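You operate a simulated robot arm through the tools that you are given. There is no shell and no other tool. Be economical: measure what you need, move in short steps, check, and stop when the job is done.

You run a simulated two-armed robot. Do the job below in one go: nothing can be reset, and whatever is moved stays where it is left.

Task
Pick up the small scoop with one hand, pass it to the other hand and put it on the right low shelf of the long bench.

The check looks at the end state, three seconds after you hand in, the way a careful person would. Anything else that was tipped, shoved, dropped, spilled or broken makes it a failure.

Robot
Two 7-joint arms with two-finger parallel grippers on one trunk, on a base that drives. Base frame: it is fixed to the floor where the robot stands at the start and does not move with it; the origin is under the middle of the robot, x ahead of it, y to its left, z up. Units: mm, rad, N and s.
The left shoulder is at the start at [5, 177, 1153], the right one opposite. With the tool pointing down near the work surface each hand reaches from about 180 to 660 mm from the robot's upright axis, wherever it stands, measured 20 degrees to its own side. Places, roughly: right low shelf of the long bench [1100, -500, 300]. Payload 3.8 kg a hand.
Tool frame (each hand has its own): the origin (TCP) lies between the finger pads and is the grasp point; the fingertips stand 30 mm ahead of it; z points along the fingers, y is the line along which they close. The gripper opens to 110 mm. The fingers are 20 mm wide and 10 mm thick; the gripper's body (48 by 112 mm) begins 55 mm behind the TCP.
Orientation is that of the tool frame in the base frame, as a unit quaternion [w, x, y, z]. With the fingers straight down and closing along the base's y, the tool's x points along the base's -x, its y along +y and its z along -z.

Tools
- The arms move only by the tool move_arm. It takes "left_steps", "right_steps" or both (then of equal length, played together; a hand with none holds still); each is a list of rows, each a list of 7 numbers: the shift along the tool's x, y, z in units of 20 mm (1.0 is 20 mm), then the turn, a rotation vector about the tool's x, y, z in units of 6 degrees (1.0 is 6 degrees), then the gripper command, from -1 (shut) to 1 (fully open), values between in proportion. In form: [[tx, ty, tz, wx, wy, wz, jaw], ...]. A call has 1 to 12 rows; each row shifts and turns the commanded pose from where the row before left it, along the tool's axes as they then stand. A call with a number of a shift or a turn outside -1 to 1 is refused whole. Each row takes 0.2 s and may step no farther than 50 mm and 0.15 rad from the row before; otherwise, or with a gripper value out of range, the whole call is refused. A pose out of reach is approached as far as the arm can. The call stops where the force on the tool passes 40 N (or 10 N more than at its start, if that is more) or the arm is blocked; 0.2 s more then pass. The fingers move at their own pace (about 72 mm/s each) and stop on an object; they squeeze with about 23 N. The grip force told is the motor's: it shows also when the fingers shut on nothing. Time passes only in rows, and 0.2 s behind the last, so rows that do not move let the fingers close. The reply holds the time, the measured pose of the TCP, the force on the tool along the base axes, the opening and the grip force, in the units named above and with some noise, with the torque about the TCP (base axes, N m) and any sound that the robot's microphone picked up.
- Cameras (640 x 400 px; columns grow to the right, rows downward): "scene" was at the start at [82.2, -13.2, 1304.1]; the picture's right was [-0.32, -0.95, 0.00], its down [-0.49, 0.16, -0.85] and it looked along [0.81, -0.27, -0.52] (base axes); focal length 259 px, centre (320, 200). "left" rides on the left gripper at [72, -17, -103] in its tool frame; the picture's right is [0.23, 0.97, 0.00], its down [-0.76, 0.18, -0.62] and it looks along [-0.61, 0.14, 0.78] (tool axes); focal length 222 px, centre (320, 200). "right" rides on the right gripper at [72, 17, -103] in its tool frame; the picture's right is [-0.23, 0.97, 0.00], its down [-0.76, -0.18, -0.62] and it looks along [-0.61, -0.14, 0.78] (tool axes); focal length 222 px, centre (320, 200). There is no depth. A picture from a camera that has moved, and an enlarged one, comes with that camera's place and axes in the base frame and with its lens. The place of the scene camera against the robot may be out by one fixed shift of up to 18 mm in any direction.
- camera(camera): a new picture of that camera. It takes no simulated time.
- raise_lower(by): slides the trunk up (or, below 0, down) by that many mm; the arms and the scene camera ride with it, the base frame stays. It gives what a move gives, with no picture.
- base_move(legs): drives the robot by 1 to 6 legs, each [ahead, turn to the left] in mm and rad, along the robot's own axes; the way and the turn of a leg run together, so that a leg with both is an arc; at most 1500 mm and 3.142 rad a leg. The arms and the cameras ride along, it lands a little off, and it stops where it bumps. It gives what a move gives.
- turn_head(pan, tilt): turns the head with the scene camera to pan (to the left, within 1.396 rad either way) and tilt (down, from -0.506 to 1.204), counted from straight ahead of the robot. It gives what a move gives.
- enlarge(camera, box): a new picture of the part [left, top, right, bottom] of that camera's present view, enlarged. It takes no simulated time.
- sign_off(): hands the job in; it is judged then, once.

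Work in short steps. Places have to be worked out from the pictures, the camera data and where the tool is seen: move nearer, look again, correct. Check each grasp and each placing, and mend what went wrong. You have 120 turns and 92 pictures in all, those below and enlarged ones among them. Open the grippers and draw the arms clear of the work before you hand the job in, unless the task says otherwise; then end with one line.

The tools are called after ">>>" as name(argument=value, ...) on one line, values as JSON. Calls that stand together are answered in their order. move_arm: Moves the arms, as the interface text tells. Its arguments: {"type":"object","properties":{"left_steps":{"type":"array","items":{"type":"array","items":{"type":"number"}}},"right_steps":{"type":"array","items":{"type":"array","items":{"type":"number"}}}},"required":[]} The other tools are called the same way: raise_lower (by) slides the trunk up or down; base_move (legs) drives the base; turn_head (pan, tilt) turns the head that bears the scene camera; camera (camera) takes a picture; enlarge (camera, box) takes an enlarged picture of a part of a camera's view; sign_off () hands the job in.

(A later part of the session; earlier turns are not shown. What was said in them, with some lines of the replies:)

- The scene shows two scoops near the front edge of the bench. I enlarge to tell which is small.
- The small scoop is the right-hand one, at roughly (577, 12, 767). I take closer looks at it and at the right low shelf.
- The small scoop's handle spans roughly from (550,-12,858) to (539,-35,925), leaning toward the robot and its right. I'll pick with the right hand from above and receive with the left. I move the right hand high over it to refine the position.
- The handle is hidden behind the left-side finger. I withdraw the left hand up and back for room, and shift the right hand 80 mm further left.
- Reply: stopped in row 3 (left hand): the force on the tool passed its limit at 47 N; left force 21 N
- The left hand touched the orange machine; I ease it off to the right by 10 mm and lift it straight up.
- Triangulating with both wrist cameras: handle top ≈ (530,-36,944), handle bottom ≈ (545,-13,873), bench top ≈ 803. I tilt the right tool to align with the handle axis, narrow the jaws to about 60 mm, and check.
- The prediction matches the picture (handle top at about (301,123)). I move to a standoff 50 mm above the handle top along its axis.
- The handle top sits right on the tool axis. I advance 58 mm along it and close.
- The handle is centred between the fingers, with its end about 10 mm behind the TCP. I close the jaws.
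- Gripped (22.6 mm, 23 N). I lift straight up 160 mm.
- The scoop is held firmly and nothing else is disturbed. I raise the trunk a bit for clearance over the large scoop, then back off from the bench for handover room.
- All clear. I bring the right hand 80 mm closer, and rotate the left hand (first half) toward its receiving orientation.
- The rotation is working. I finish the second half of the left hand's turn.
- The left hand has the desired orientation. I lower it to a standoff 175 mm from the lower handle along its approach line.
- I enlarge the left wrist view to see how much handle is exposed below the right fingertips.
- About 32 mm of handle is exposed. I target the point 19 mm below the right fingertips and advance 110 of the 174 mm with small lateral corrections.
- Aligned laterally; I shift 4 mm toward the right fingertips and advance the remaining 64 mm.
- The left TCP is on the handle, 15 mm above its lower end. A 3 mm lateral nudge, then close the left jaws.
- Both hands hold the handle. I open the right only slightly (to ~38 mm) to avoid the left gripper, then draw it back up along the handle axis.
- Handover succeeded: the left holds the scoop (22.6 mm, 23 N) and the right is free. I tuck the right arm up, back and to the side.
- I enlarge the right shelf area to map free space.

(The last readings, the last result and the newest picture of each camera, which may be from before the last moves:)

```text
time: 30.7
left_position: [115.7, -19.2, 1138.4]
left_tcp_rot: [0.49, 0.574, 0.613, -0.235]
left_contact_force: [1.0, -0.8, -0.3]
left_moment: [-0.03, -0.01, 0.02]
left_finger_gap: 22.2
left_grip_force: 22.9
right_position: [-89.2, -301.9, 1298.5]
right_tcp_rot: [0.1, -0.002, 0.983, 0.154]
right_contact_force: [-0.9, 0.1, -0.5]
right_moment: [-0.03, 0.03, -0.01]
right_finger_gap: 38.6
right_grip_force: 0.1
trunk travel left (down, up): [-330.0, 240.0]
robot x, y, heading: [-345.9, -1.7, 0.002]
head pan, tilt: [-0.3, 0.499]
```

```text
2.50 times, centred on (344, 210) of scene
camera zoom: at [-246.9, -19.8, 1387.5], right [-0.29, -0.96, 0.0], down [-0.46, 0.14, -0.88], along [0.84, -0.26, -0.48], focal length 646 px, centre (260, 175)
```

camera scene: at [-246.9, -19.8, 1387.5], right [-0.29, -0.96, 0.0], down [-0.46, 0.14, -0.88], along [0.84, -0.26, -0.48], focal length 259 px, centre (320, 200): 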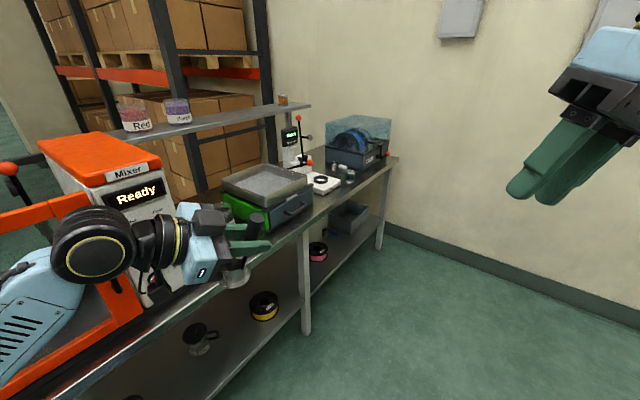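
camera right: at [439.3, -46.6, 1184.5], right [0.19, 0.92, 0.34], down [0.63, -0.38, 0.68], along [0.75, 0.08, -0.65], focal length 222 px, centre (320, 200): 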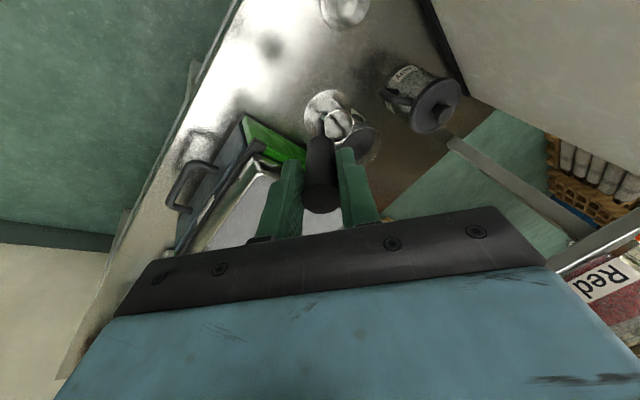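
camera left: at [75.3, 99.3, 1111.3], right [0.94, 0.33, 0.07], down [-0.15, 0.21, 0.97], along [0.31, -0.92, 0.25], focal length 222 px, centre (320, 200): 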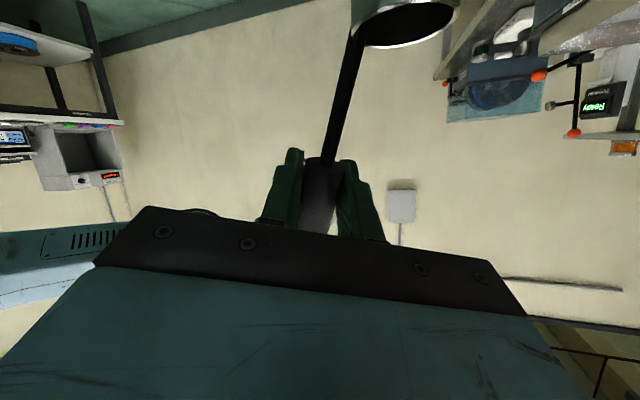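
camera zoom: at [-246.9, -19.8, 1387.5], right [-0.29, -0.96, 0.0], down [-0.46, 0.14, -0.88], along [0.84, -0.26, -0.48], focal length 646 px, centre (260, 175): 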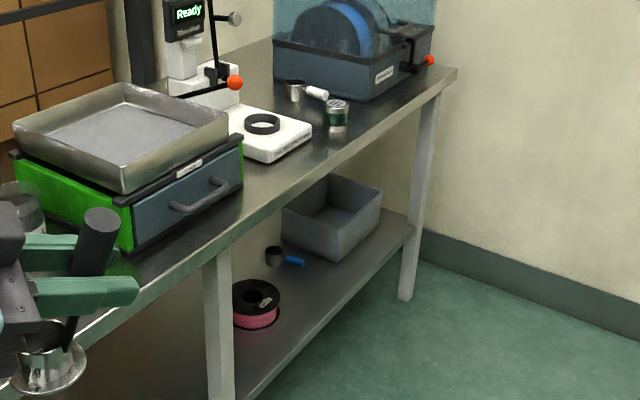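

I check the other cup-like objects more closely to be sure of the scoop's identity.

>>> enlarge(camera="scene", box=[328, 155, 360, 175])

>>> enlarge(camera="scene", box=[324, 220, 356, 240])

```text
16.00 times, centred on (344, 165) of scene
camera zoom: at [-246.9, -19.8, 1387.5], right [-0.29, -0.96, 0.0], down [-0.46, 0.14, -0.88], along [0.84, -0.26, -0.48], focal length 4138 px, centre (-64, 760)
```

zoom: 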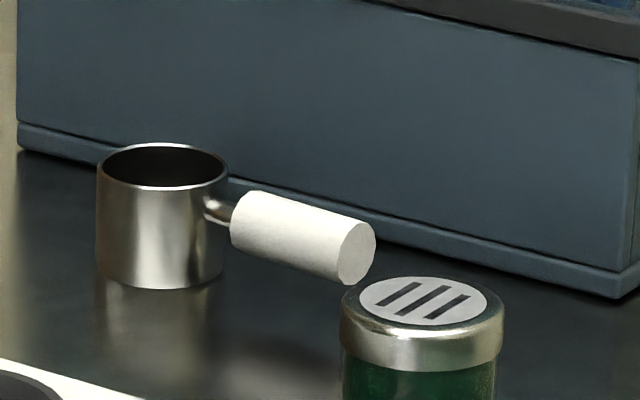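

```text
16.00 times, centred on (340, 230) of scene
camera zoom: at [-246.9, -19.8, 1387.5], right [-0.29, -0.96, 0.0], down [-0.46, 0.14, -0.88], along [0.84, -0.26, -0.48], focal length 4138 px, centre (0, -280)
```

zoom: 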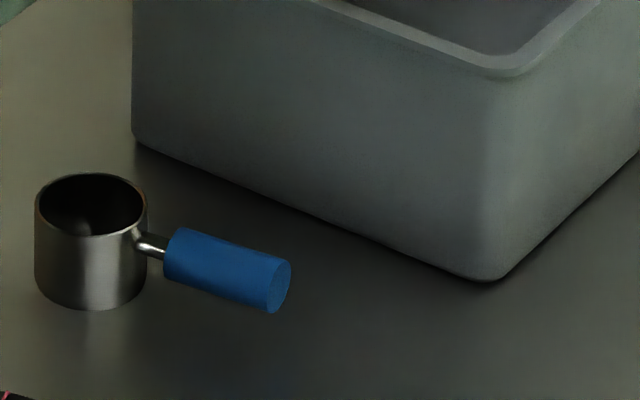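

Those are horizontal-handled measuring cups; the one held is the smaller of the two scoops. The shelf spot between the pink spool and bin, near the front (about along-bench 345 mm, depth 95 mm ≈ (1000,-545)), is free. I drive to a point ~750 mm off the bench, opposite it.

>>> base_move(legs=[[0, -1.0], [1270, 0]])

>>> turn_head(pan=0.9, tilt=0.6)

>>> camera(camera="scene")

```text
time: 39.6
left_position: [606.9, -1458.0, 1138.0]
left_tcp_rot: [0.323, 0.794, 0.272, -0.438]
left_contact_force: [0.3, -0.3, -0.3]
left_moment: [0.01, 0.03, 0.0]
left_finger_gap: 22.3
left_grip_force: 22.8
right_position: [257.6, -1446.6, 1298.6]
right_tcp_rot: [0.161, 0.46, 0.869, 0.089]
right_contact_force: [0.6, 0.1, 0.1]
right_moment: [-0.01, -0.02, 0.01]
right_finger_gap: 38.5
right_grip_force: 0.0
trunk travel left (down, up): [-330.0, 240.0]
robot x, y, heading: [362.5, -1063.5, -0.979]
head pan, tilt: [-0.3, 0.499]
```

```text
time: 41.0
left_position: [606.0, -1458.0, 1137.9]
left_tcp_rot: [0.322, 0.794, 0.271, -0.439]
left_contact_force: [0.0, -0.5, -0.1]
left_moment: [-0.02, 0.08, -0.04]
left_finger_gap: 22.3
left_grip_force: 23.4
right_position: [258.4, -1445.9, 1298.1]
right_tcp_rot: [0.161, 0.459, 0.869, 0.089]
right_contact_force: [-0.2, -0.5, 0.4]
right_moment: [-0.01, 0.02, 0.0]
right_finger_gap: 38.2
right_grip_force: 0.0
trunk travel left (down, up): [-330.0, 240.0]
robot x, y, heading: [363.1, -1058.9, -0.977]
head pan, tilt: [0.901, 0.6]
```

```text
54 pictures are left
camera scene: at [455.8, -1080.5, 1378.4], right [-0.08, -1.0, 0.0], down [-0.56, 0.04, -0.83], along [0.82, -0.06, -0.56], focal length 259 px, centre (320, 200)
```

scene: 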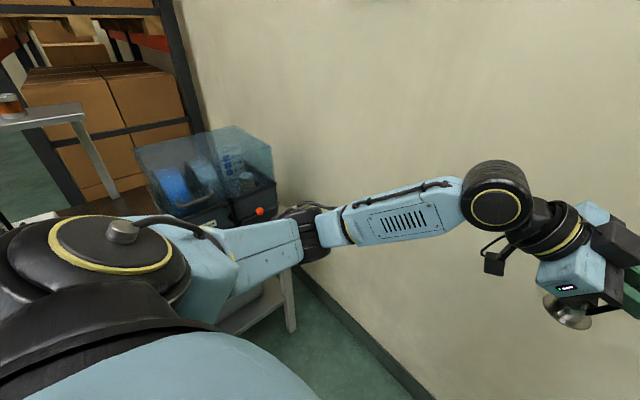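

I turn to face the bench squarely.

>>> base_move(legs=[[0, 1.615]])

>>> turn_head(pan=0.0, tilt=0.7)

>>> camera(camera="scene")

```text
time: 45.3
left_position: [747.1, -803.1, 1137.2]
left_tcp_rot: [0.539, 0.354, 0.761, -0.071]
left_contact_force: [0.2, -0.3, 0.6]
left_moment: [-0.06, 0.01, 0.03]
left_finger_gap: 22.3
left_grip_force: 22.8
right_position: [750.0, -1152.0, 1297.8]
right_tcp_rot: [0.047, -0.309, 0.933, 0.179]
right_contact_force: [-1.0, -0.8, -0.4]
right_moment: [0.0, 0.02, -0.03]
right_finger_gap: 38.5
right_grip_force: 0.1
trunk travel left (down, up): [-330.0, 240.0]
robot x, y, heading: [365.1, -1062.2, 0.642]
head pan, tilt: [0.901, 0.6]
```

```text
time: 46.5
left_position: [746.7, -801.7, 1136.7]
left_tcp_rot: [0.539, 0.354, 0.761, -0.071]
left_contact_force: [0.5, -0.4, -0.6]
left_moment: [-0.07, 0.05, 0.0]
left_finger_gap: 22.2
left_grip_force: 22.9
right_position: [750.2, -1152.8, 1298.2]
right_tcp_rot: [0.046, -0.309, 0.933, 0.178]
right_contact_force: [0.1, 0.0, -0.3]
right_moment: [0.02, 0.03, -0.01]
right_finger_gap: 38.5
right_grip_force: 0.1
trunk travel left (down, up): [-330.0, 240.0]
robot x, y, heading: [364.6, -1060.3, 0.635]
head pan, tilt: [0.0, 0.7]
```

```text
53 pictures are left
camera scene: at [441.1, -993.0, 1369.8], right [0.6, -0.8, 0.0], down [-0.52, -0.38, -0.76], along [0.61, 0.46, -0.64], focal length 259 px, centre (320, 200)
```

scene: 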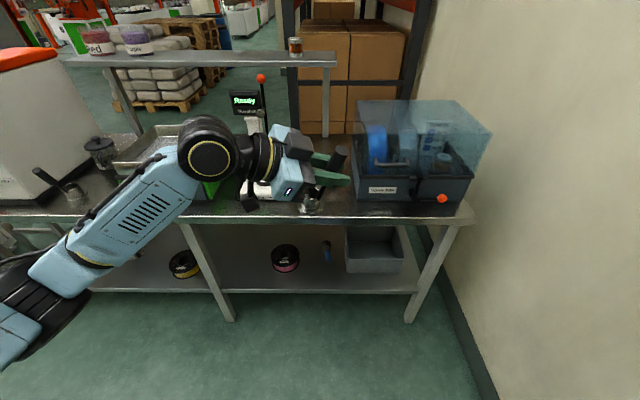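

Now square to the bench: shelf front edge ≈730 mm ahead, spool at local y≈+175, blue cup y≈-30 (handle end 165 mm deep), bin y<-120. A spot at local y≈+10, depth ≈85 mm is free. I yaw the left hand 69° about the vertical so it points forward with the scoop upright.

>>> move_arm(left_steps=[[0, 0, 0, -0.907, 0.287, -0.428, -1], [0, 0, 0, -0.907, 0.287, -0.428, -1], [0, 0, 0, -0.907, 0.287, -0.428, -1], [0, 0, 0, -0.907, 0.287, -0.428, -1], [0, 0, 0, -0.907, 0.287, -0.428, -1], [0, 0, 0, -0.907, 0.287, -0.428, -1], [0, 0, 0, -0.907, 0.287, -0.428, -1], [0, 0, 0, -0.907, 0.287, -0.428, -1], [0, 0, 0, -0.907, 0.287, -0.428, -1], [0, 0, 0, -0.907, 0.287, -0.428, -1], [0, 0, 0, -0.907, 0.287, -0.428, -1]])

>>> camera(camera="scene")

>>> camera(camera="left")

```text
time: 48.9
left_position: [745.7, -802.2, 1137.0]
left_tcp_rot: [0.483, -0.14, 0.829, 0.246]
left_contact_force: [-0.2, -0.5, 0.3]
left_moment: [0.0, -0.07, 0.0]
left_finger_gap: 22.4
left_grip_force: 22.8
right_position: [750.3, -1152.6, 1298.7]
right_tcp_rot: [0.047, -0.31, 0.933, 0.179]
right_contact_force: [-0.6, 0.5, 0.8]
right_moment: [-0.02, 0.0, 0.0]
right_finger_gap: 38.5
right_grip_force: 0.0
trunk travel left (down, up): [-330.0, 240.0]
robot x, y, heading: [363.9, -1063.0, 0.64]
head pan, tilt: [0.0, 0.7]
```

```text
52 pictures are left
camera scene: at [441.3, -993.5, 1369.8], right [0.6, -0.8, 0.0], down [-0.52, -0.38, -0.76], along [0.61, 0.46, -0.64], focal length 259 px, centre (320, 200)
```

scene: 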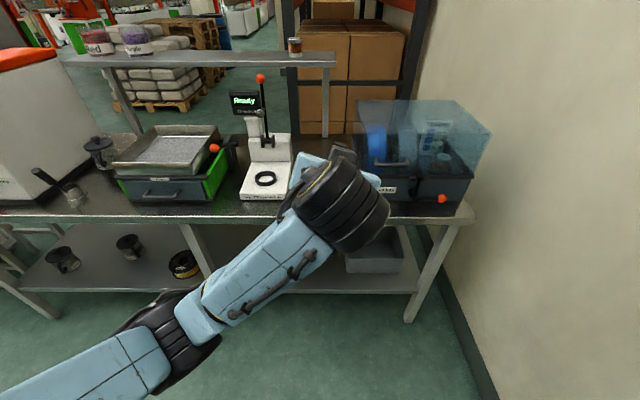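

```text
51 pictures are left
camera left: at [643.1, -873.2, 1111.5], right [-0.57, 0.82, 0.07], down [-0.16, -0.19, 0.97], along [0.8, 0.54, 0.24], focal length 222 px, centre (320, 200)
```

left: 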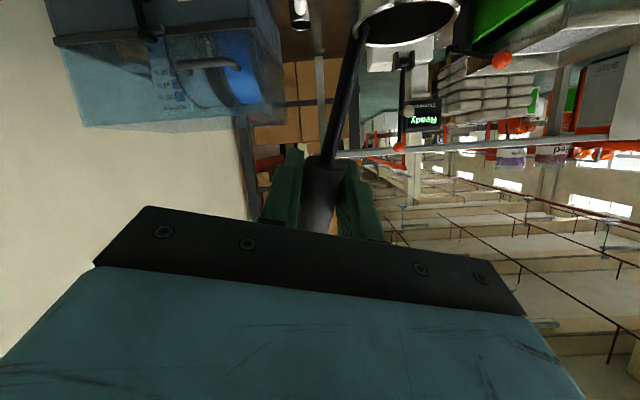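

Orientation good. I lower the trunk fully; the hand is well short of the bench edge.

>>> raise_lower(by=-325)

>>> camera(camera="scene")

```text
time: 52.1
left_position: [746.4, -801.9, 813.6]
left_tcp_rot: [0.484, -0.139, 0.828, 0.246]
left_contact_force: [0.3, -0.2, 1.2]
left_moment: [-0.02, -0.06, 0.03]
left_finger_gap: 22.7
left_grip_force: 23.1
right_position: [750.9, -1152.4, 973.4]
right_tcp_rot: [0.047, -0.309, 0.933, 0.178]
right_contact_force: [0.5, 0.3, 0.5]
right_moment: [0.03, -0.01, 0.0]
right_finger_gap: 38.4
right_grip_force: 0.0
trunk travel left (down, up): [-5.0, 565.0]
robot x, y, heading: [359.4, -1062.7, 0.64]
head pan, tilt: [0.0, 0.7]
```

```text
50 pictures are left
camera scene: at [441.0, -993.1, 1044.8], right [0.6, -0.8, 0.0], down [-0.52, -0.38, -0.76], along [0.61, 0.46, -0.64], focal length 259 px, centre (320, 200)
```

scene: 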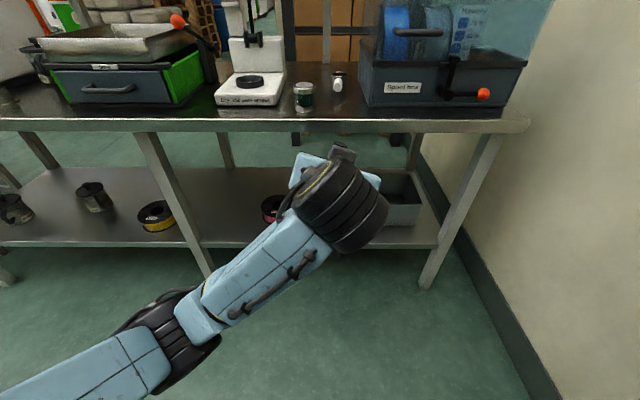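

I lower the left hand 370 mm in front of the shelf, checking midway.

>>> move_arm(left_steps=[[0.947, -0.297, 0.45, 0, 0, 0, -1], [0.947, -0.297, 0.45, 0, 0, 0, -1], [0.947, -0.297, 0.45, 0, 0, 0, -1], [0.947, -0.297, 0.45, 0, 0, 0, -1], [0.947, -0.297, 0.45, 0, 0, 0, -1], [0.947, -0.297, 0.45, 0, 0, 0, -1], [0.947, -0.297, 0.45, 0, 0, 0, -1], [0.947, -0.297, 0.45, 0, 0, 0, -1]])

>>> camera(camera="scene")

```text
time: 53.9
left_position: [746.9, -803.1, 638.2]
left_tcp_rot: [0.484, -0.141, 0.828, 0.247]
left_contact_force: [-0.3, -0.7, 0.8]
left_moment: [-0.04, -0.05, 0.03]
left_finger_gap: 22.4
left_grip_force: 23.4
right_position: [750.8, -1151.7, 974.4]
right_tcp_rot: [0.047, -0.309, 0.933, 0.179]
right_contact_force: [0.0, 0.3, 0.4]
right_moment: [0.03, 0.01, 0.01]
right_finger_gap: 38.7
right_grip_force: 0.0
trunk travel left (down, up): [-5.0, 565.0]
robot x, y, heading: [364.5, -1061.3, 0.634]
head pan, tilt: [0.0, 0.7]
```

```text
49 pictures are left
camera scene: at [441.1, -993.1, 1044.8], right [0.6, -0.8, 0.0], down [-0.52, -0.38, -0.76], along [0.61, 0.46, -0.64], focal length 259 px, centre (320, 200)
```

scene: 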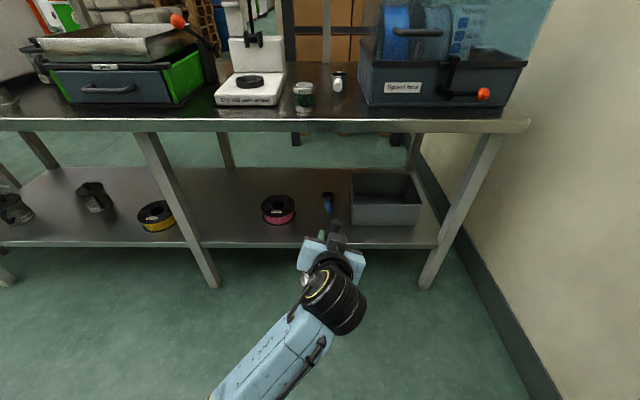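

Clear view of the shelf. I continue lowering by another 180 mm.

>>> move_arm(left_steps=[[0.947, -0.297, 0.45, 0, 0, 0, -1], [0.947, -0.297, 0.45, 0, 0, 0, -1], [0.947, -0.297, 0.45, 0, 0, 0, -1], [0.947, -0.297, 0.45, 0, 0, 0, -1], [0.947, -0.297, 0.45, 0, 0, 0, -1], [0.947, -0.297, 0.45, 0, 0, 0, -1], [0.947, -0.297, 0.45, 0, 0, 0, -1], [0.947, -0.297, 0.45, 0, 0, 0, -1]])

>>> camera(camera="left")

>>> camera(camera="scene")

```text
time: 55.7
left_position: [746.8, -801.1, 464.9]
left_tcp_rot: [0.484, -0.139, 0.828, 0.245]
left_contact_force: [0.1, 0.0, 0.2]
left_moment: [-0.05, -0.05, 0.0]
left_finger_gap: 22.1
left_grip_force: 23.4
right_position: [750.3, -1150.9, 973.7]
right_tcp_rot: [0.047, -0.309, 0.933, 0.178]
right_contact_force: [0.1, 0.1, 0.1]
right_moment: [0.03, -0.01, -0.01]
right_finger_gap: 38.4
right_grip_force: 0.0
trunk travel left (down, up): [-5.0, 565.0]
robot x, y, heading: [362.5, -1062.1, 0.637]
head pan, tilt: [0.0, 0.7]
```

```text
48 pictures are left
camera left: at [643.5, -871.9, 438.6], right [-0.57, 0.82, 0.07], down [-0.17, -0.19, 0.97], along [0.81, 0.54, 0.25], focal length 222 px, centre (320, 200)
```

left: 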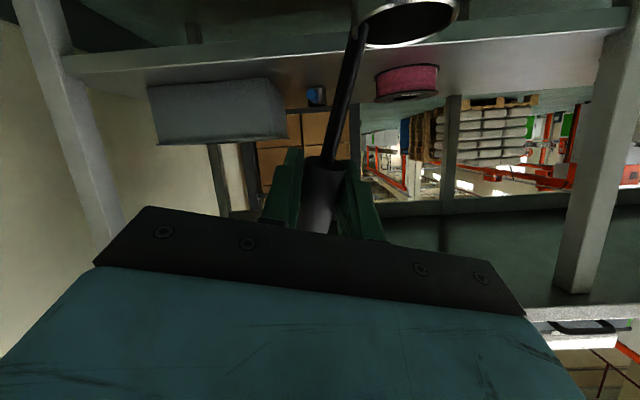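

```text
47 pictures are left
camera scene: at [441.1, -993.1, 1044.8], right [0.6, -0.8, 0.0], down [-0.52, -0.38, -0.76], along [0.61, 0.46, -0.64], focal length 259 px, centre (320, 200)
```

scene: 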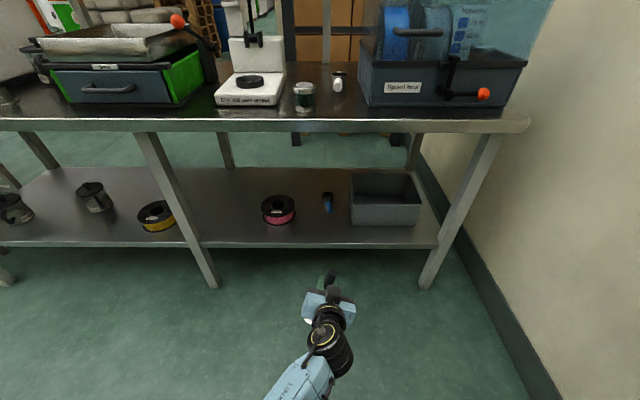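

I enlarge the wrist view to measure the shelf's front edge and height.

>>> enlarge(camera="left", box=[120, 0, 460, 160])

>>> enlarge(camera="scene", box=[240, 180, 440, 305])

```text
1.88 times, centred on (290, 80) of left
camera zoom: at [643.5, -871.9, 438.6], right [-0.57, 0.82, 0.07], down [-0.17, -0.19, 0.97], along [0.81, 0.54, 0.25], focal length 418 px, centre (376, 426)
```

zoom: 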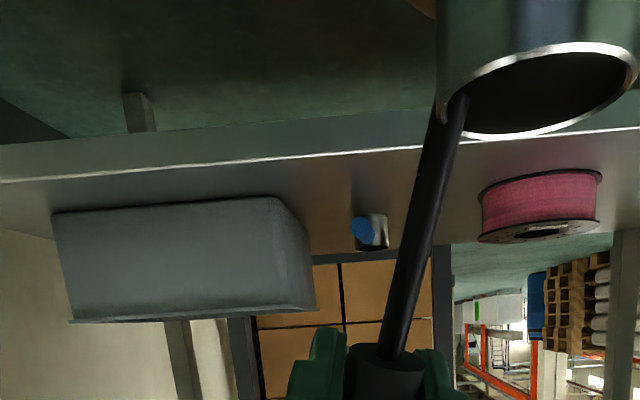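

```text
3.20 times, centred on (340, 242) of scene
camera zoom: at [441.1, -993.1, 1044.8], right [0.6, -0.8, 0.0], down [-0.52, -0.38, -0.76], along [0.61, 0.46, -0.64], focal length 828 px, centre (256, 64)
```

zoom: 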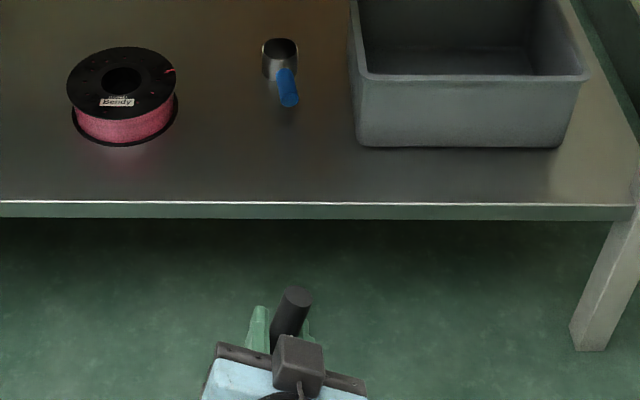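

Shelf edge is at 739 mm ahead, surface z≈301. The scoop base should land ≈75 mm deep, so TCP forward = 835. I extend the arm 100 mm, then drive ahead 270 mm with the base of the scoop ~75 mm above the shelf.

>>> move_arm(left_steps=[[-0.394, 0.123, 0.912, 0, 0, 0, -1], [-0.394, 0.123, 0.912, 0, 0, 0, -1], [-0.394, 0.123, 0.912, 0, 0, 0, -1], [-0.394, 0.123, 0.912, 0, 0, 0, -1], [-0.394, 0.123, 0.912, 0, 0, 0, -1]])

>>> base_move(legs=[[170, 0]])

>>> camera(camera="scene")

>>> camera(camera="left")

```text
time: 56.9
left_position: [827.0, -742.7, 466.0]
left_tcp_rot: [0.484, -0.139, 0.828, 0.246]
left_contact_force: [-0.4, -0.2, -0.3]
left_moment: [-0.01, -0.06, -0.04]
left_finger_gap: 22.7
left_grip_force: 22.8
right_position: [750.4, -1151.7, 974.7]
right_tcp_rot: [0.048, -0.309, 0.933, 0.178]
right_contact_force: [0.2, -0.2, -0.3]
right_moment: [0.0, 0.02, 0.0]
right_finger_gap: 38.4
right_grip_force: 0.2
trunk travel left (down, up): [-5.0, 565.0]
robot x, y, heading: [361.4, -1062.8, 0.633]
head pan, tilt: [0.0, 0.7]
```

```text
time: 58.4
left_position: [963.3, -641.4, 464.8]
left_tcp_rot: [0.484, -0.14, 0.828, 0.246]
left_contact_force: [0.3, 0.5, -0.1]
left_moment: [-0.04, -0.05, -0.02]
left_finger_gap: 22.4
left_grip_force: 22.9
right_position: [886.5, -1051.6, 972.9]
right_tcp_rot: [0.047, -0.31, 0.933, 0.178]
right_contact_force: [0.2, 0.1, -0.6]
right_moment: [0.04, 0.02, 0.02]
right_finger_gap: 38.6
right_grip_force: 0.1
trunk travel left (down, up): [-5.0, 565.0]
robot x, y, heading: [497.2, -960.5, 0.636]
head pan, tilt: [0.0, 0.7]
```

```text
44 pictures are left
camera scene: at [577.1, -892.4, 1044.8], right [0.6, -0.8, 0.0], down [-0.52, -0.38, -0.76], along [0.61, 0.46, -0.64], focal length 259 px, centre (320, 200)
```

scene: 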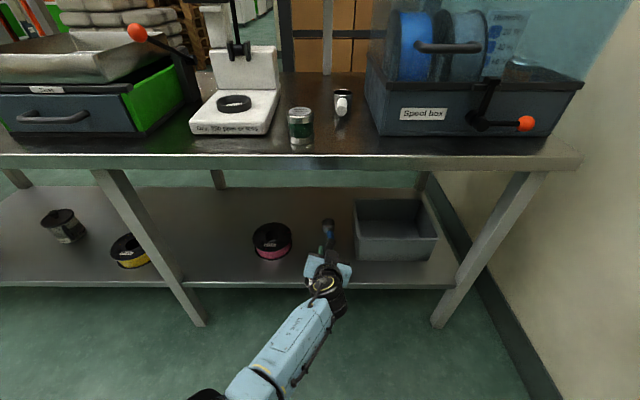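

```text
43 pictures are left
camera left: at [859.8, -711.5, 439.2], right [-0.57, 0.82, 0.07], down [-0.16, -0.19, 0.97], along [0.81, 0.54, 0.24], focal length 222 px, centre (320, 200)
```

left: 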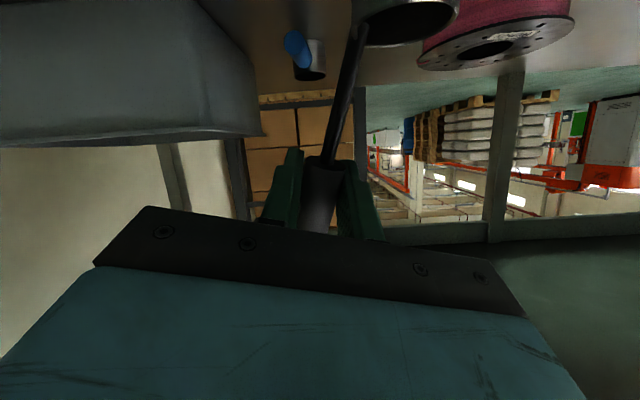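

On course (TCP 733 of 835). I drive another 100 mm.

>>> base_move(legs=[[100, 0]])

>>> enlarge(camera="scene", box=[220, 190, 480, 352])

>>> camera(camera="left")

```text
time: 59.5
left_position: [1044.3, -582.6, 465.6]
left_tcp_rot: [0.483, -0.139, 0.829, 0.246]
left_contact_force: [0.6, -0.2, 0.2]
left_moment: [-0.03, -0.07, 0.02]
left_finger_gap: 22.5
left_grip_force: 22.9
right_position: [965.6, -993.0, 974.6]
right_tcp_rot: [0.047, -0.31, 0.933, 0.178]
right_contact_force: [-0.1, -0.2, -1.3]
right_moment: [0.01, -0.02, -0.02]
right_finger_gap: 38.5
right_grip_force: 0.1
trunk travel left (down, up): [-5.0, 565.0]
robot x, y, heading: [576.4, -902.7, 0.635]
head pan, tilt: [0.0, 0.7]
```

```text
2.46 times, centred on (350, 271) of scene
camera zoom: at [657.5, -832.9, 1044.7], right [0.59, -0.8, 0.0], down [-0.52, -0.38, -0.76], along [0.61, 0.46, -0.64], focal length 637 px, centre (246, 25)
```

zoom: 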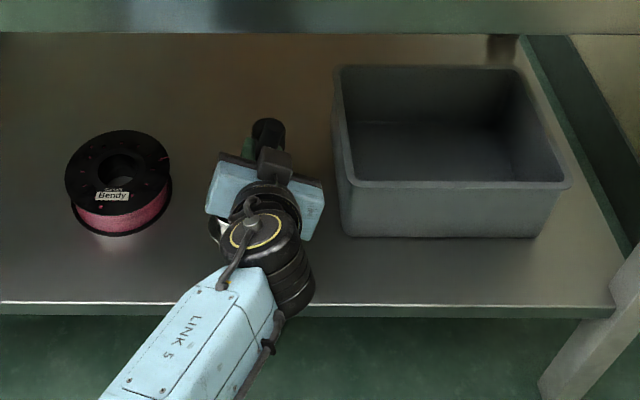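

```text
41 pictures are left
camera left: at [940.2, -652.1, 439.1], right [-0.57, 0.82, 0.07], down [-0.16, -0.19, 0.97], along [0.81, 0.54, 0.24], focal length 222 px, centre (320, 200)
```

left: 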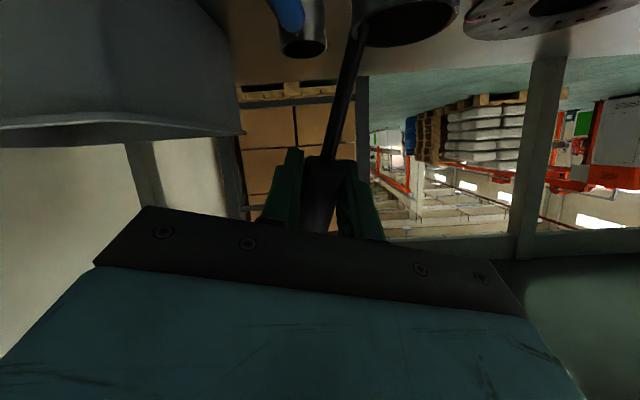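

In position (TCP forward 833). I lower 60 mm straight down.

>>> move_arm(left_steps=[[0.87, -0.273, 0.413, 0, 0, 0, -1], [0.87, -0.273, 0.413, 0, 0, 0, -1], [0.87, -0.273, 0.413, 0, 0, 0, -1]])

>>> camera(camera="left")

>>> enlarge(camera="scene", box=[250, 220, 410, 320])

```text
time: 60.4
left_position: [1033.7, -575.3, 395.8]
left_tcp_rot: [0.477, -0.137, 0.831, 0.252]
left_contact_force: [0.7, -2.3, 3.3]
left_moment: [-0.15, 0.02, 0.01]
left_finger_gap: 22.3
left_grip_force: 23.3
right_position: [965.8, -991.5, 973.8]
right_tcp_rot: [0.047, -0.309, 0.933, 0.178]
right_contact_force: [0.5, -0.1, -0.5]
right_moment: [0.01, 0.02, -0.03]
right_finger_gap: 38.6
right_grip_force: 0.1
trunk travel left (down, up): [-5.0, 565.0]
robot x, y, heading: [576.6, -903.7, 0.636]
head pan, tilt: [0.0, 0.7]
```

```text
40 pictures are left
camera left: at [930.2, -645.6, 371.0], right [-0.57, 0.82, 0.08], down [-0.15, -0.2, 0.97], along [0.81, 0.54, 0.24], focal length 222 px, centre (320, 200)
```

left: 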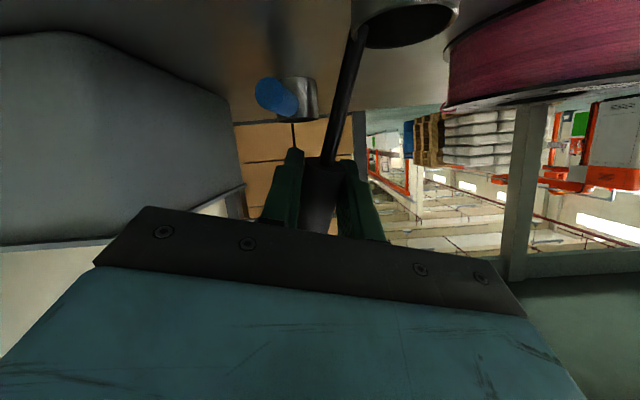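

```text
4.00 times, centred on (330, 270) of scene
camera zoom: at [657.0, -833.0, 1044.9], right [0.59, -0.8, 0.0], down [-0.52, -0.38, -0.77], along [0.62, 0.46, -0.64], focal length 1034 px, centre (280, -80)
```

zoom: 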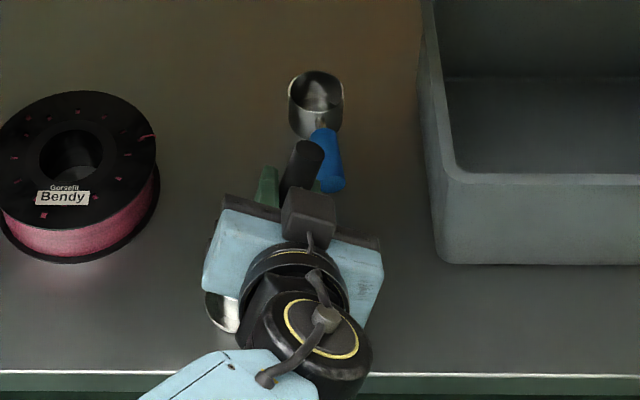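

The hand ended ~12 mm left and slightly lower than commanded, with a small force. I hold still a moment to see whether it settles.

>>> move_arm(left_steps=[[0, 0, 0, 0, 0, 0, -1], [0, 0, 0, 0, 0, 0, -1]])

>>> turn_head(pan=0.3, tilt=1.0)

>>> camera(camera="scene")

```text
time: 61.0
left_position: [1034.9, -575.0, 396.3]
left_tcp_rot: [0.476, -0.141, 0.831, 0.252]
left_contact_force: [0.1, -1.6, 0.0]
left_moment: [-0.04, -0.07, 0.03]
left_finger_gap: 22.2
left_grip_force: 23.1
right_position: [966.1, -991.1, 973.2]
right_tcp_rot: [0.047, -0.309, 0.933, 0.177]
right_contact_force: [-0.6, 0.0, -0.8]
right_moment: [0.01, 0.02, 0.01]
right_finger_gap: 38.3
right_grip_force: 0.1
trunk travel left (down, up): [-5.0, 565.0]
robot x, y, heading: [576.2, -901.1, 0.636]
head pan, tilt: [0.0, 0.7]
```

```text
time: 61.8
left_position: [1036.4, -572.5, 398.5]
left_tcp_rot: [0.477, -0.14, 0.83, 0.253]
left_contact_force: [0.7, 0.2, 0.4]
left_moment: [-0.02, -0.05, -0.03]
left_finger_gap: 22.3
left_grip_force: 23.3
right_position: [966.1, -991.4, 975.3]
right_tcp_rot: [0.048, -0.309, 0.933, 0.178]
right_contact_force: [-1.5, 0.1, -0.1]
right_moment: [0.02, 0.0, -0.02]
right_finger_gap: 38.3
right_grip_force: 0.1
trunk travel left (down, up): [-5.0, 565.0]
robot x, y, heading: [577.4, -907.1, 0.637]
head pan, tilt: [0.3, 1.0]
```

```text
38 pictures are left
camera scene: at [630.5, -827.3, 1021.4], right [0.81, -0.59, 0.0], down [-0.5, -0.68, -0.54], along [0.32, 0.44, -0.84], focal length 259 px, centre (320, 200)
```

scene: 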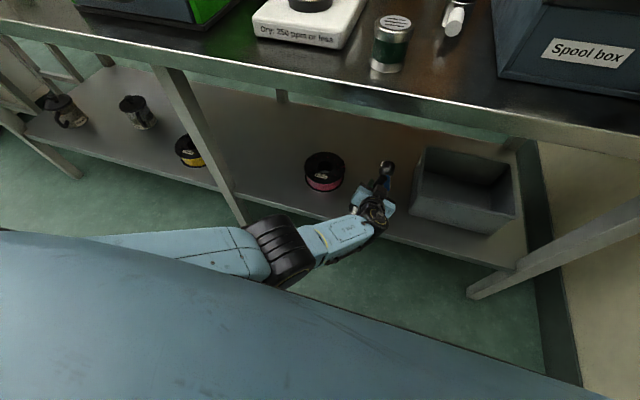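

The arm seems near a joint limit (a small offset, no contact force). The base of the scoop should be ~8–10 mm above the shelf; I lower in small steps and watch the response.

>>> move_arm(left_steps=[[0.174, -0.055, 0.083, 0, 0, 0, -1], [0.174, -0.055, 0.083, 0, 0, 0, -1], [0, 0, 0, 0, 0, 0, -1]])

```text
time: 62.8
left_position: [1016.3, -537.3, 382.7]
left_tcp_rot: [0.464, -0.142, 0.83, 0.276]
left_contact_force: [1.0, 0.2, 3.1]
left_moment: [0.07, -0.09, -0.05]
left_finger_gap: 22.4
left_grip_force: 23.3
left hand out of reach, approached as far as the arm can: row 2
right_position: [965.2, -993.2, 973.4]
right_tcp_rot: [0.046, -0.31, 0.933, 0.179]
right_contact_force: [0.2, 0.2, 0.1]
right_moment: [-0.02, 0.01, 0.02]
right_finger_gap: 38.3
right_grip_force: 0.1
trunk travel left (down, up): [-5.0, 565.0]
robot x, y, heading: [580.5, -902.4, 0.635]
head pan, tilt: [0.3, 1.0]
stopped in row 3 (left hand): the arm was blocked; the commanded pose is now the measured one
```

Unexpected sideways drift toward the spool (joint limit). I look before doing anything else.

>>> enlarge(camera="scene", box=[280, 130, 440, 270])

>>> camera(camera="left")

```text
2.86 times, centred on (360, 200) of scene
camera zoom: at [630.2, -827.4, 1021.4], right [0.81, -0.59, 0.0], down [-0.5, -0.68, -0.54], along [0.32, 0.44, -0.84], focal length 739 px, centre (206, 200)
```

zoom: 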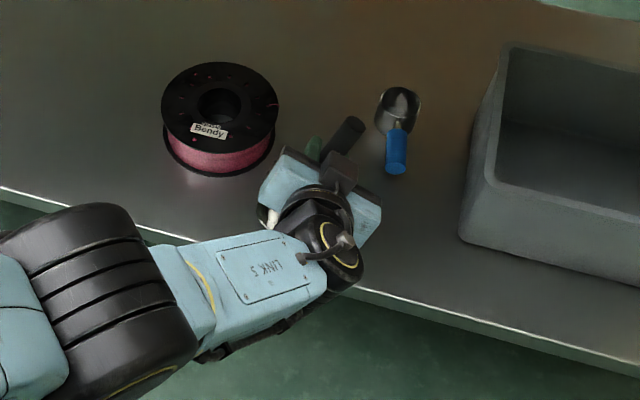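

```text
36 pictures are left
camera left: at [914.1, -610.4, 357.9], right [-0.6, 0.79, 0.12], down [-0.11, -0.24, 0.96], along [0.79, 0.56, 0.23], focal length 222 px, centre (320, 200)
```

left: 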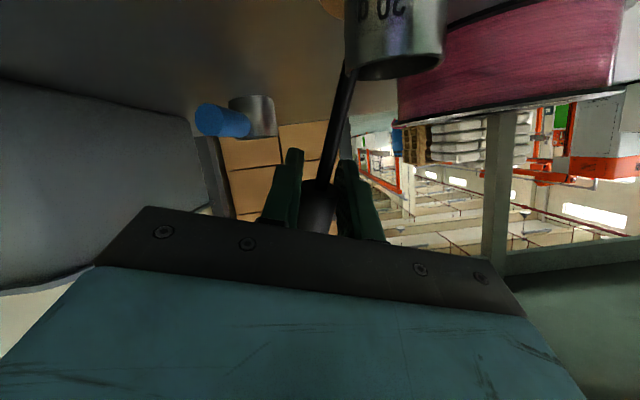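

The handle slid about 13 mm up through the grip, so the scoop's base is already resting on the shelf, clear of spool, cup and bin. I open the jaws gently and look.

>>> move_arm(left_steps=[[0, 0, 0, 0, 0, 0, -0.55], [0, 0, 0, 0, 0, 0, -0.5], [0, 0, 0, 0, 0, 0, -0.4], [0, 0, 0, 0, 0, 0, -0.2]])

>>> camera(camera="left")

>>> enlarge(camera="scene", box=[280, 130, 440, 270])

```text
time: 63.8
left_position: [1015.3, -537.5, 381.8]
left_tcp_rot: [0.463, -0.142, 0.831, 0.275]
left_contact_force: [-0.2, 0.3, 0.0]
left_moment: [-0.03, 0.0, 0.01]
left_finger_gap: 44.1
left_grip_force: 0.1
right_position: [966.3, -991.8, 974.4]
right_tcp_rot: [0.047, -0.31, 0.933, 0.177]
right_contact_force: [0.5, 0.5, 0.6]
right_moment: [-0.01, -0.02, 0.0]
right_finger_gap: 38.5
right_grip_force: 0.0
trunk travel left (down, up): [-5.0, 565.0]
robot x, y, heading: [576.6, -904.0, 0.639]
head pan, tilt: [0.3, 1.0]
```

```text
35 pictures are left
camera left: at [913.8, -610.9, 357.5], right [-0.6, 0.79, 0.12], down [-0.11, -0.24, 0.96], along [0.79, 0.56, 0.23], focal length 222 px, centre (320, 200)
```

left: 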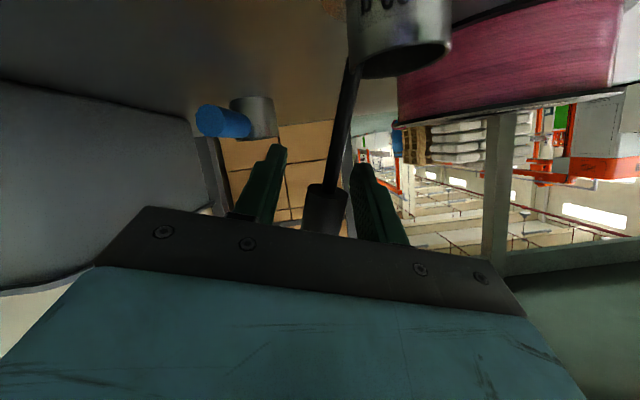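

```text
2.86 times, centred on (360, 200) of scene
camera zoom: at [630.3, -827.3, 1021.4], right [0.81, -0.59, 0.0], down [-0.5, -0.68, -0.54], along [0.32, 0.44, -0.84], focal length 739 px, centre (206, 200)
```

zoom: 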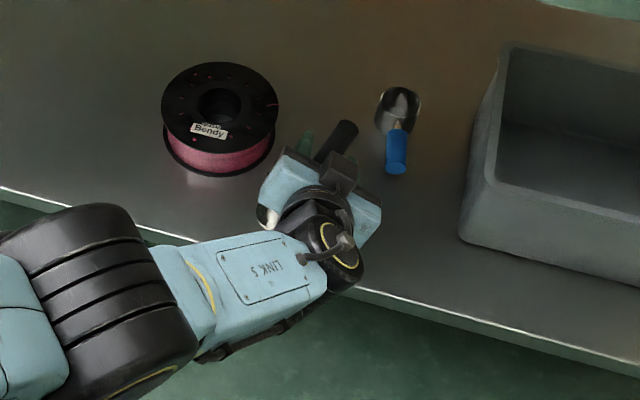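

Released and standing; the handle is centred between open fingers. I open a bit more and withdraw 40 mm along the tool axis (back and up), then check.

>>> move_arm(left_steps=[[0, 0, 0, 0, 0, 0, 0.1], [0, 0, -0.5, 0, 0, 0, 0.1], [0, 0, -0.5, 0, 0, 0, 0.1], [0, 0, -0.5, 0, 0, 0, 0.1], [0, 0, -0.5, 0, 0, 0, 0.1]])

>>> camera(camera="left")

```text
time: 65.0
left_position: [989.6, -563.8, 399.0]
left_tcp_rot: [0.464, -0.142, 0.831, 0.273]
left_contact_force: [0.2, 0.9, 0.8]
left_moment: [0.0, 0.01, 0.02]
left_finger_gap: 60.6
left_grip_force: 0.0
right_position: [966.0, -992.1, 974.1]
right_tcp_rot: [0.047, -0.309, 0.933, 0.178]
right_contact_force: [-0.5, -0.1, -0.4]
right_moment: [-0.02, -0.01, 0.02]
right_finger_gap: 38.6
right_grip_force: 0.0
trunk travel left (down, up): [-5.0, 565.0]
robot x, y, heading: [578.0, -900.7, 0.635]
head pan, tilt: [0.3, 1.0]
```

```text
33 pictures are left
camera left: at [887.3, -637.4, 375.4], right [-0.6, 0.79, 0.12], down [-0.12, -0.23, 0.97], along [0.79, 0.56, 0.23], focal length 222 px, centre (320, 200)
```

left: 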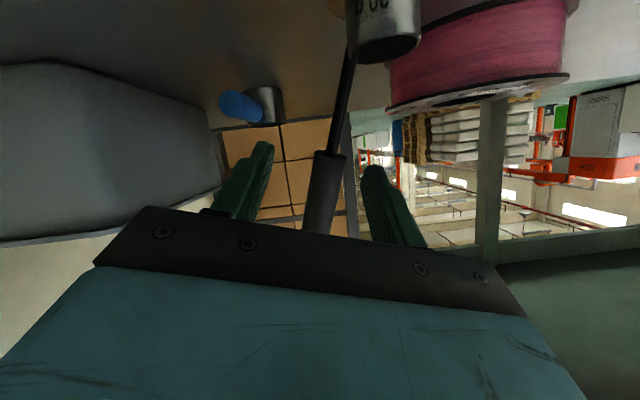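

Withdrawal is clean and the scoop stays put. I continue another 80 mm.

>>> move_arm(left_steps=[[0, 0, -0.8, 0, 0, 0, 0.1], [0, 0, -0.8, 0, 0, 0, 0.1], [0, 0, -0.8, 0, 0, 0, 0.1], [0, 0, -0.8, 0, 0, 0, 0.1], [0, 0, -0.8, 0, 0, 0, 0.1]])

>>> camera(camera="left")

```text
time: 66.2
left_position: [932.9, -611.0, 433.7]
left_tcp_rot: [0.463, -0.142, 0.831, 0.274]
left_contact_force: [-0.5, 0.1, 0.2]
left_moment: [0.03, 0.0, 0.01]
left_finger_gap: 60.4
left_grip_force: 0.0
right_position: [966.6, -991.7, 974.1]
right_tcp_rot: [0.048, -0.31, 0.933, 0.178]
right_contact_force: [1.2, -0.2, 1.0]
right_moment: [0.02, -0.01, 0.0]
right_finger_gap: 38.2
right_grip_force: 0.0
trunk travel left (down, up): [-5.0, 565.0]
robot x, y, heading: [577.8, -905.6, 0.635]
head pan, tilt: [0.3, 1.0]
```

```text
32 pictures are left
camera left: at [832.4, -683.6, 409.4], right [-0.6, 0.79, 0.12], down [-0.12, -0.23, 0.97], along [0.79, 0.56, 0.23], focal length 222 px, centre (320, 200)
```

left: 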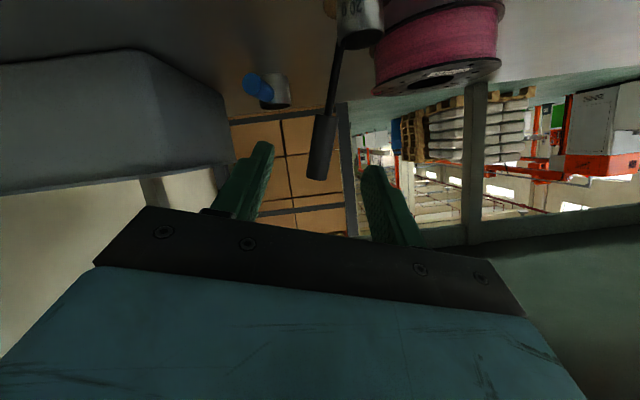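

The fingers are past the handle. I back the base 300 mm and inspect the result.

>>> base_move(legs=[[-300, 0]])

>>> turn_head(pan=0.0, tilt=0.7)

>>> camera(camera="scene")

>>> enlarge(camera="scene", box=[240, 170, 400, 270])

>>> enlarge(camera="left", box=[200, 20, 460, 180])

```text
time: 68.2
left_position: [693.7, -789.5, 433.9]
left_tcp_rot: [0.463, -0.142, 0.831, 0.274]
left_contact_force: [-1.1, 0.5, 0.1]
left_moment: [0.0, -0.02, -0.03]
left_finger_gap: 60.4
left_grip_force: 0.1
right_position: [725.8, -1171.6, 972.9]
right_tcp_rot: [0.047, -0.309, 0.933, 0.178]
right_contact_force: [-0.3, 0.6, 0.9]
right_moment: [-0.01, 0.01, 0.04]
right_finger_gap: 38.3
right_grip_force: 0.0
trunk travel left (down, up): [-5.0, 565.0]
robot x, y, heading: [338.8, -1083.2, 0.636]
head pan, tilt: [0.3, 1.0]
```

```text
time: 69.0
left_position: [692.5, -789.2, 433.7]
left_tcp_rot: [0.464, -0.142, 0.83, 0.273]
left_contact_force: [0.5, -0.5, 0.1]
left_moment: [0.02, -0.02, -0.02]
left_finger_gap: 60.5
left_grip_force: 0.1
right_position: [725.7, -1170.2, 973.6]
right_tcp_rot: [0.047, -0.31, 0.933, 0.178]
right_contact_force: [-0.4, 0.4, -0.2]
right_moment: [0.0, 0.03, 0.06]
right_finger_gap: 38.5
right_grip_force: 0.0
trunk travel left (down, up): [-5.0, 565.0]
robot x, y, heading: [337.7, -1080.8, 0.64]
head pan, tilt: [0.0, 0.7]
```

```text
31 pictures are left
camera scene: at [416.1, -1011.5, 1044.7], right [0.6, -0.8, 0.0], down [-0.52, -0.38, -0.76], along [0.61, 0.46, -0.64], focal length 259 px, centre (320, 200)
```

scene: 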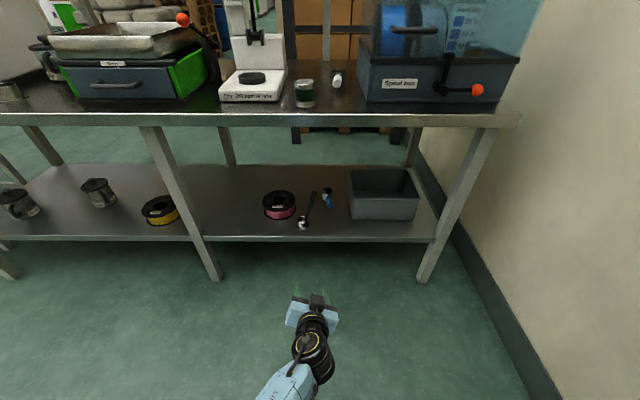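

```text
4.00 times, centred on (320, 220) of scene
camera zoom: at [416.1, -1011.5, 1044.7], right [0.6, -0.8, 0.0], down [-0.52, -0.38, -0.76], along [0.61, 0.46, -0.64], focal length 1034 px, centre (320, 120)
```

zoom: 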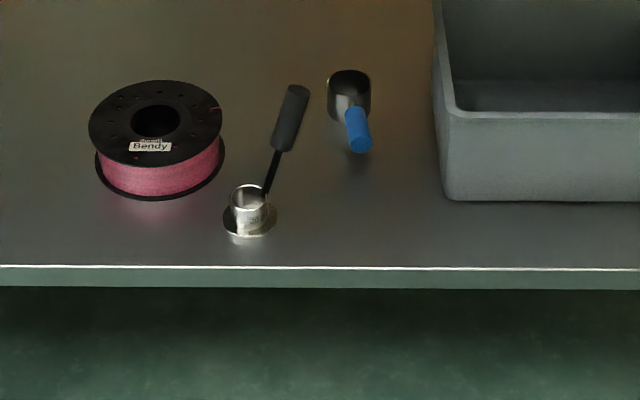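

```text
2.46 times, centred on (330, 100) of left
camera zoom: at [591.3, -862.4, 409.1], right [-0.6, 0.79, 0.12], down [-0.12, -0.23, 0.97], along [0.79, 0.56, 0.23], focal length 547 px, centre (295, 446)
```

zoom: 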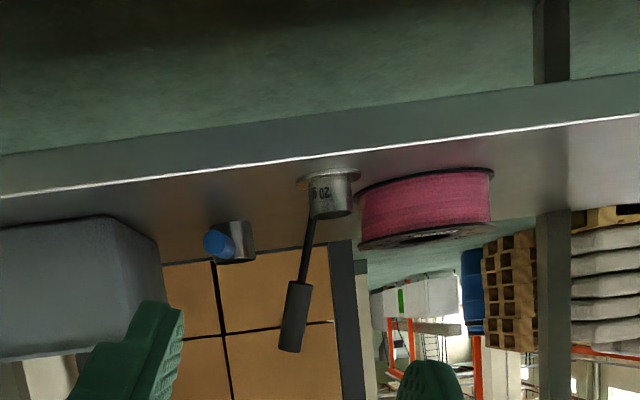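

The scoop stands upright and flat on the right low shelf, clear of spool, cup and bin, all of which are undisturbed. I open both grippers fully, clear of the work.

>>> move_arm(left_steps=[[0, 0, 0, 0, 0, 0, 1], [0, 0, 0, 0, 0, 0, 1]], right_steps=[[0, 0, 0, 0, 0, 0, 1], [0, 0, 0, 0, 0, 0, 1]])

>>> enlarge(camera="scene", box=[240, 170, 400, 270])

```text
time: 69.6
left_position: [692.9, -790.4, 433.7]
left_tcp_rot: [0.464, -0.142, 0.83, 0.274]
left_contact_force: [-0.2, 0.6, 0.0]
left_moment: [-0.02, 0.01, 0.01]
left_finger_gap: 109.8
left_grip_force: 0.0
right_position: [724.1, -1170.4, 973.3]
right_tcp_rot: [0.047, -0.308, 0.933, 0.177]
right_contact_force: [0.9, -0.1, -0.5]
right_moment: [0.02, 0.01, 0.02]
right_finger_gap: 110.0
right_grip_force: 0.1
trunk travel left (down, up): [-5.0, 565.0]
robot x, y, heading: [336.0, -1081.6, 0.632]
head pan, tilt: [0.0, 0.7]
```

```text
4.00 times, centred on (320, 220) of scene
camera zoom: at [416.1, -1011.5, 1044.8], right [0.59, -0.8, 0.0], down [-0.52, -0.38, -0.76], along [0.61, 0.46, -0.64], focal length 1034 px, centre (320, 120)
```

zoom: 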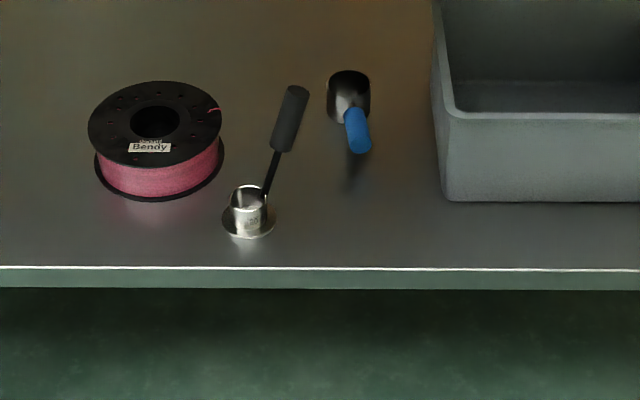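

Everything is stable and both hands are empty, open and clear, so I hand in.

>>> sign_off()

```text
The job is handed in.
```

The small scoop was picked up with the right hand, passed to the left, and now stands upright on the right low shelf. The left hand brushed the mixer early on, but nothing looked moved or tipped afterwards.
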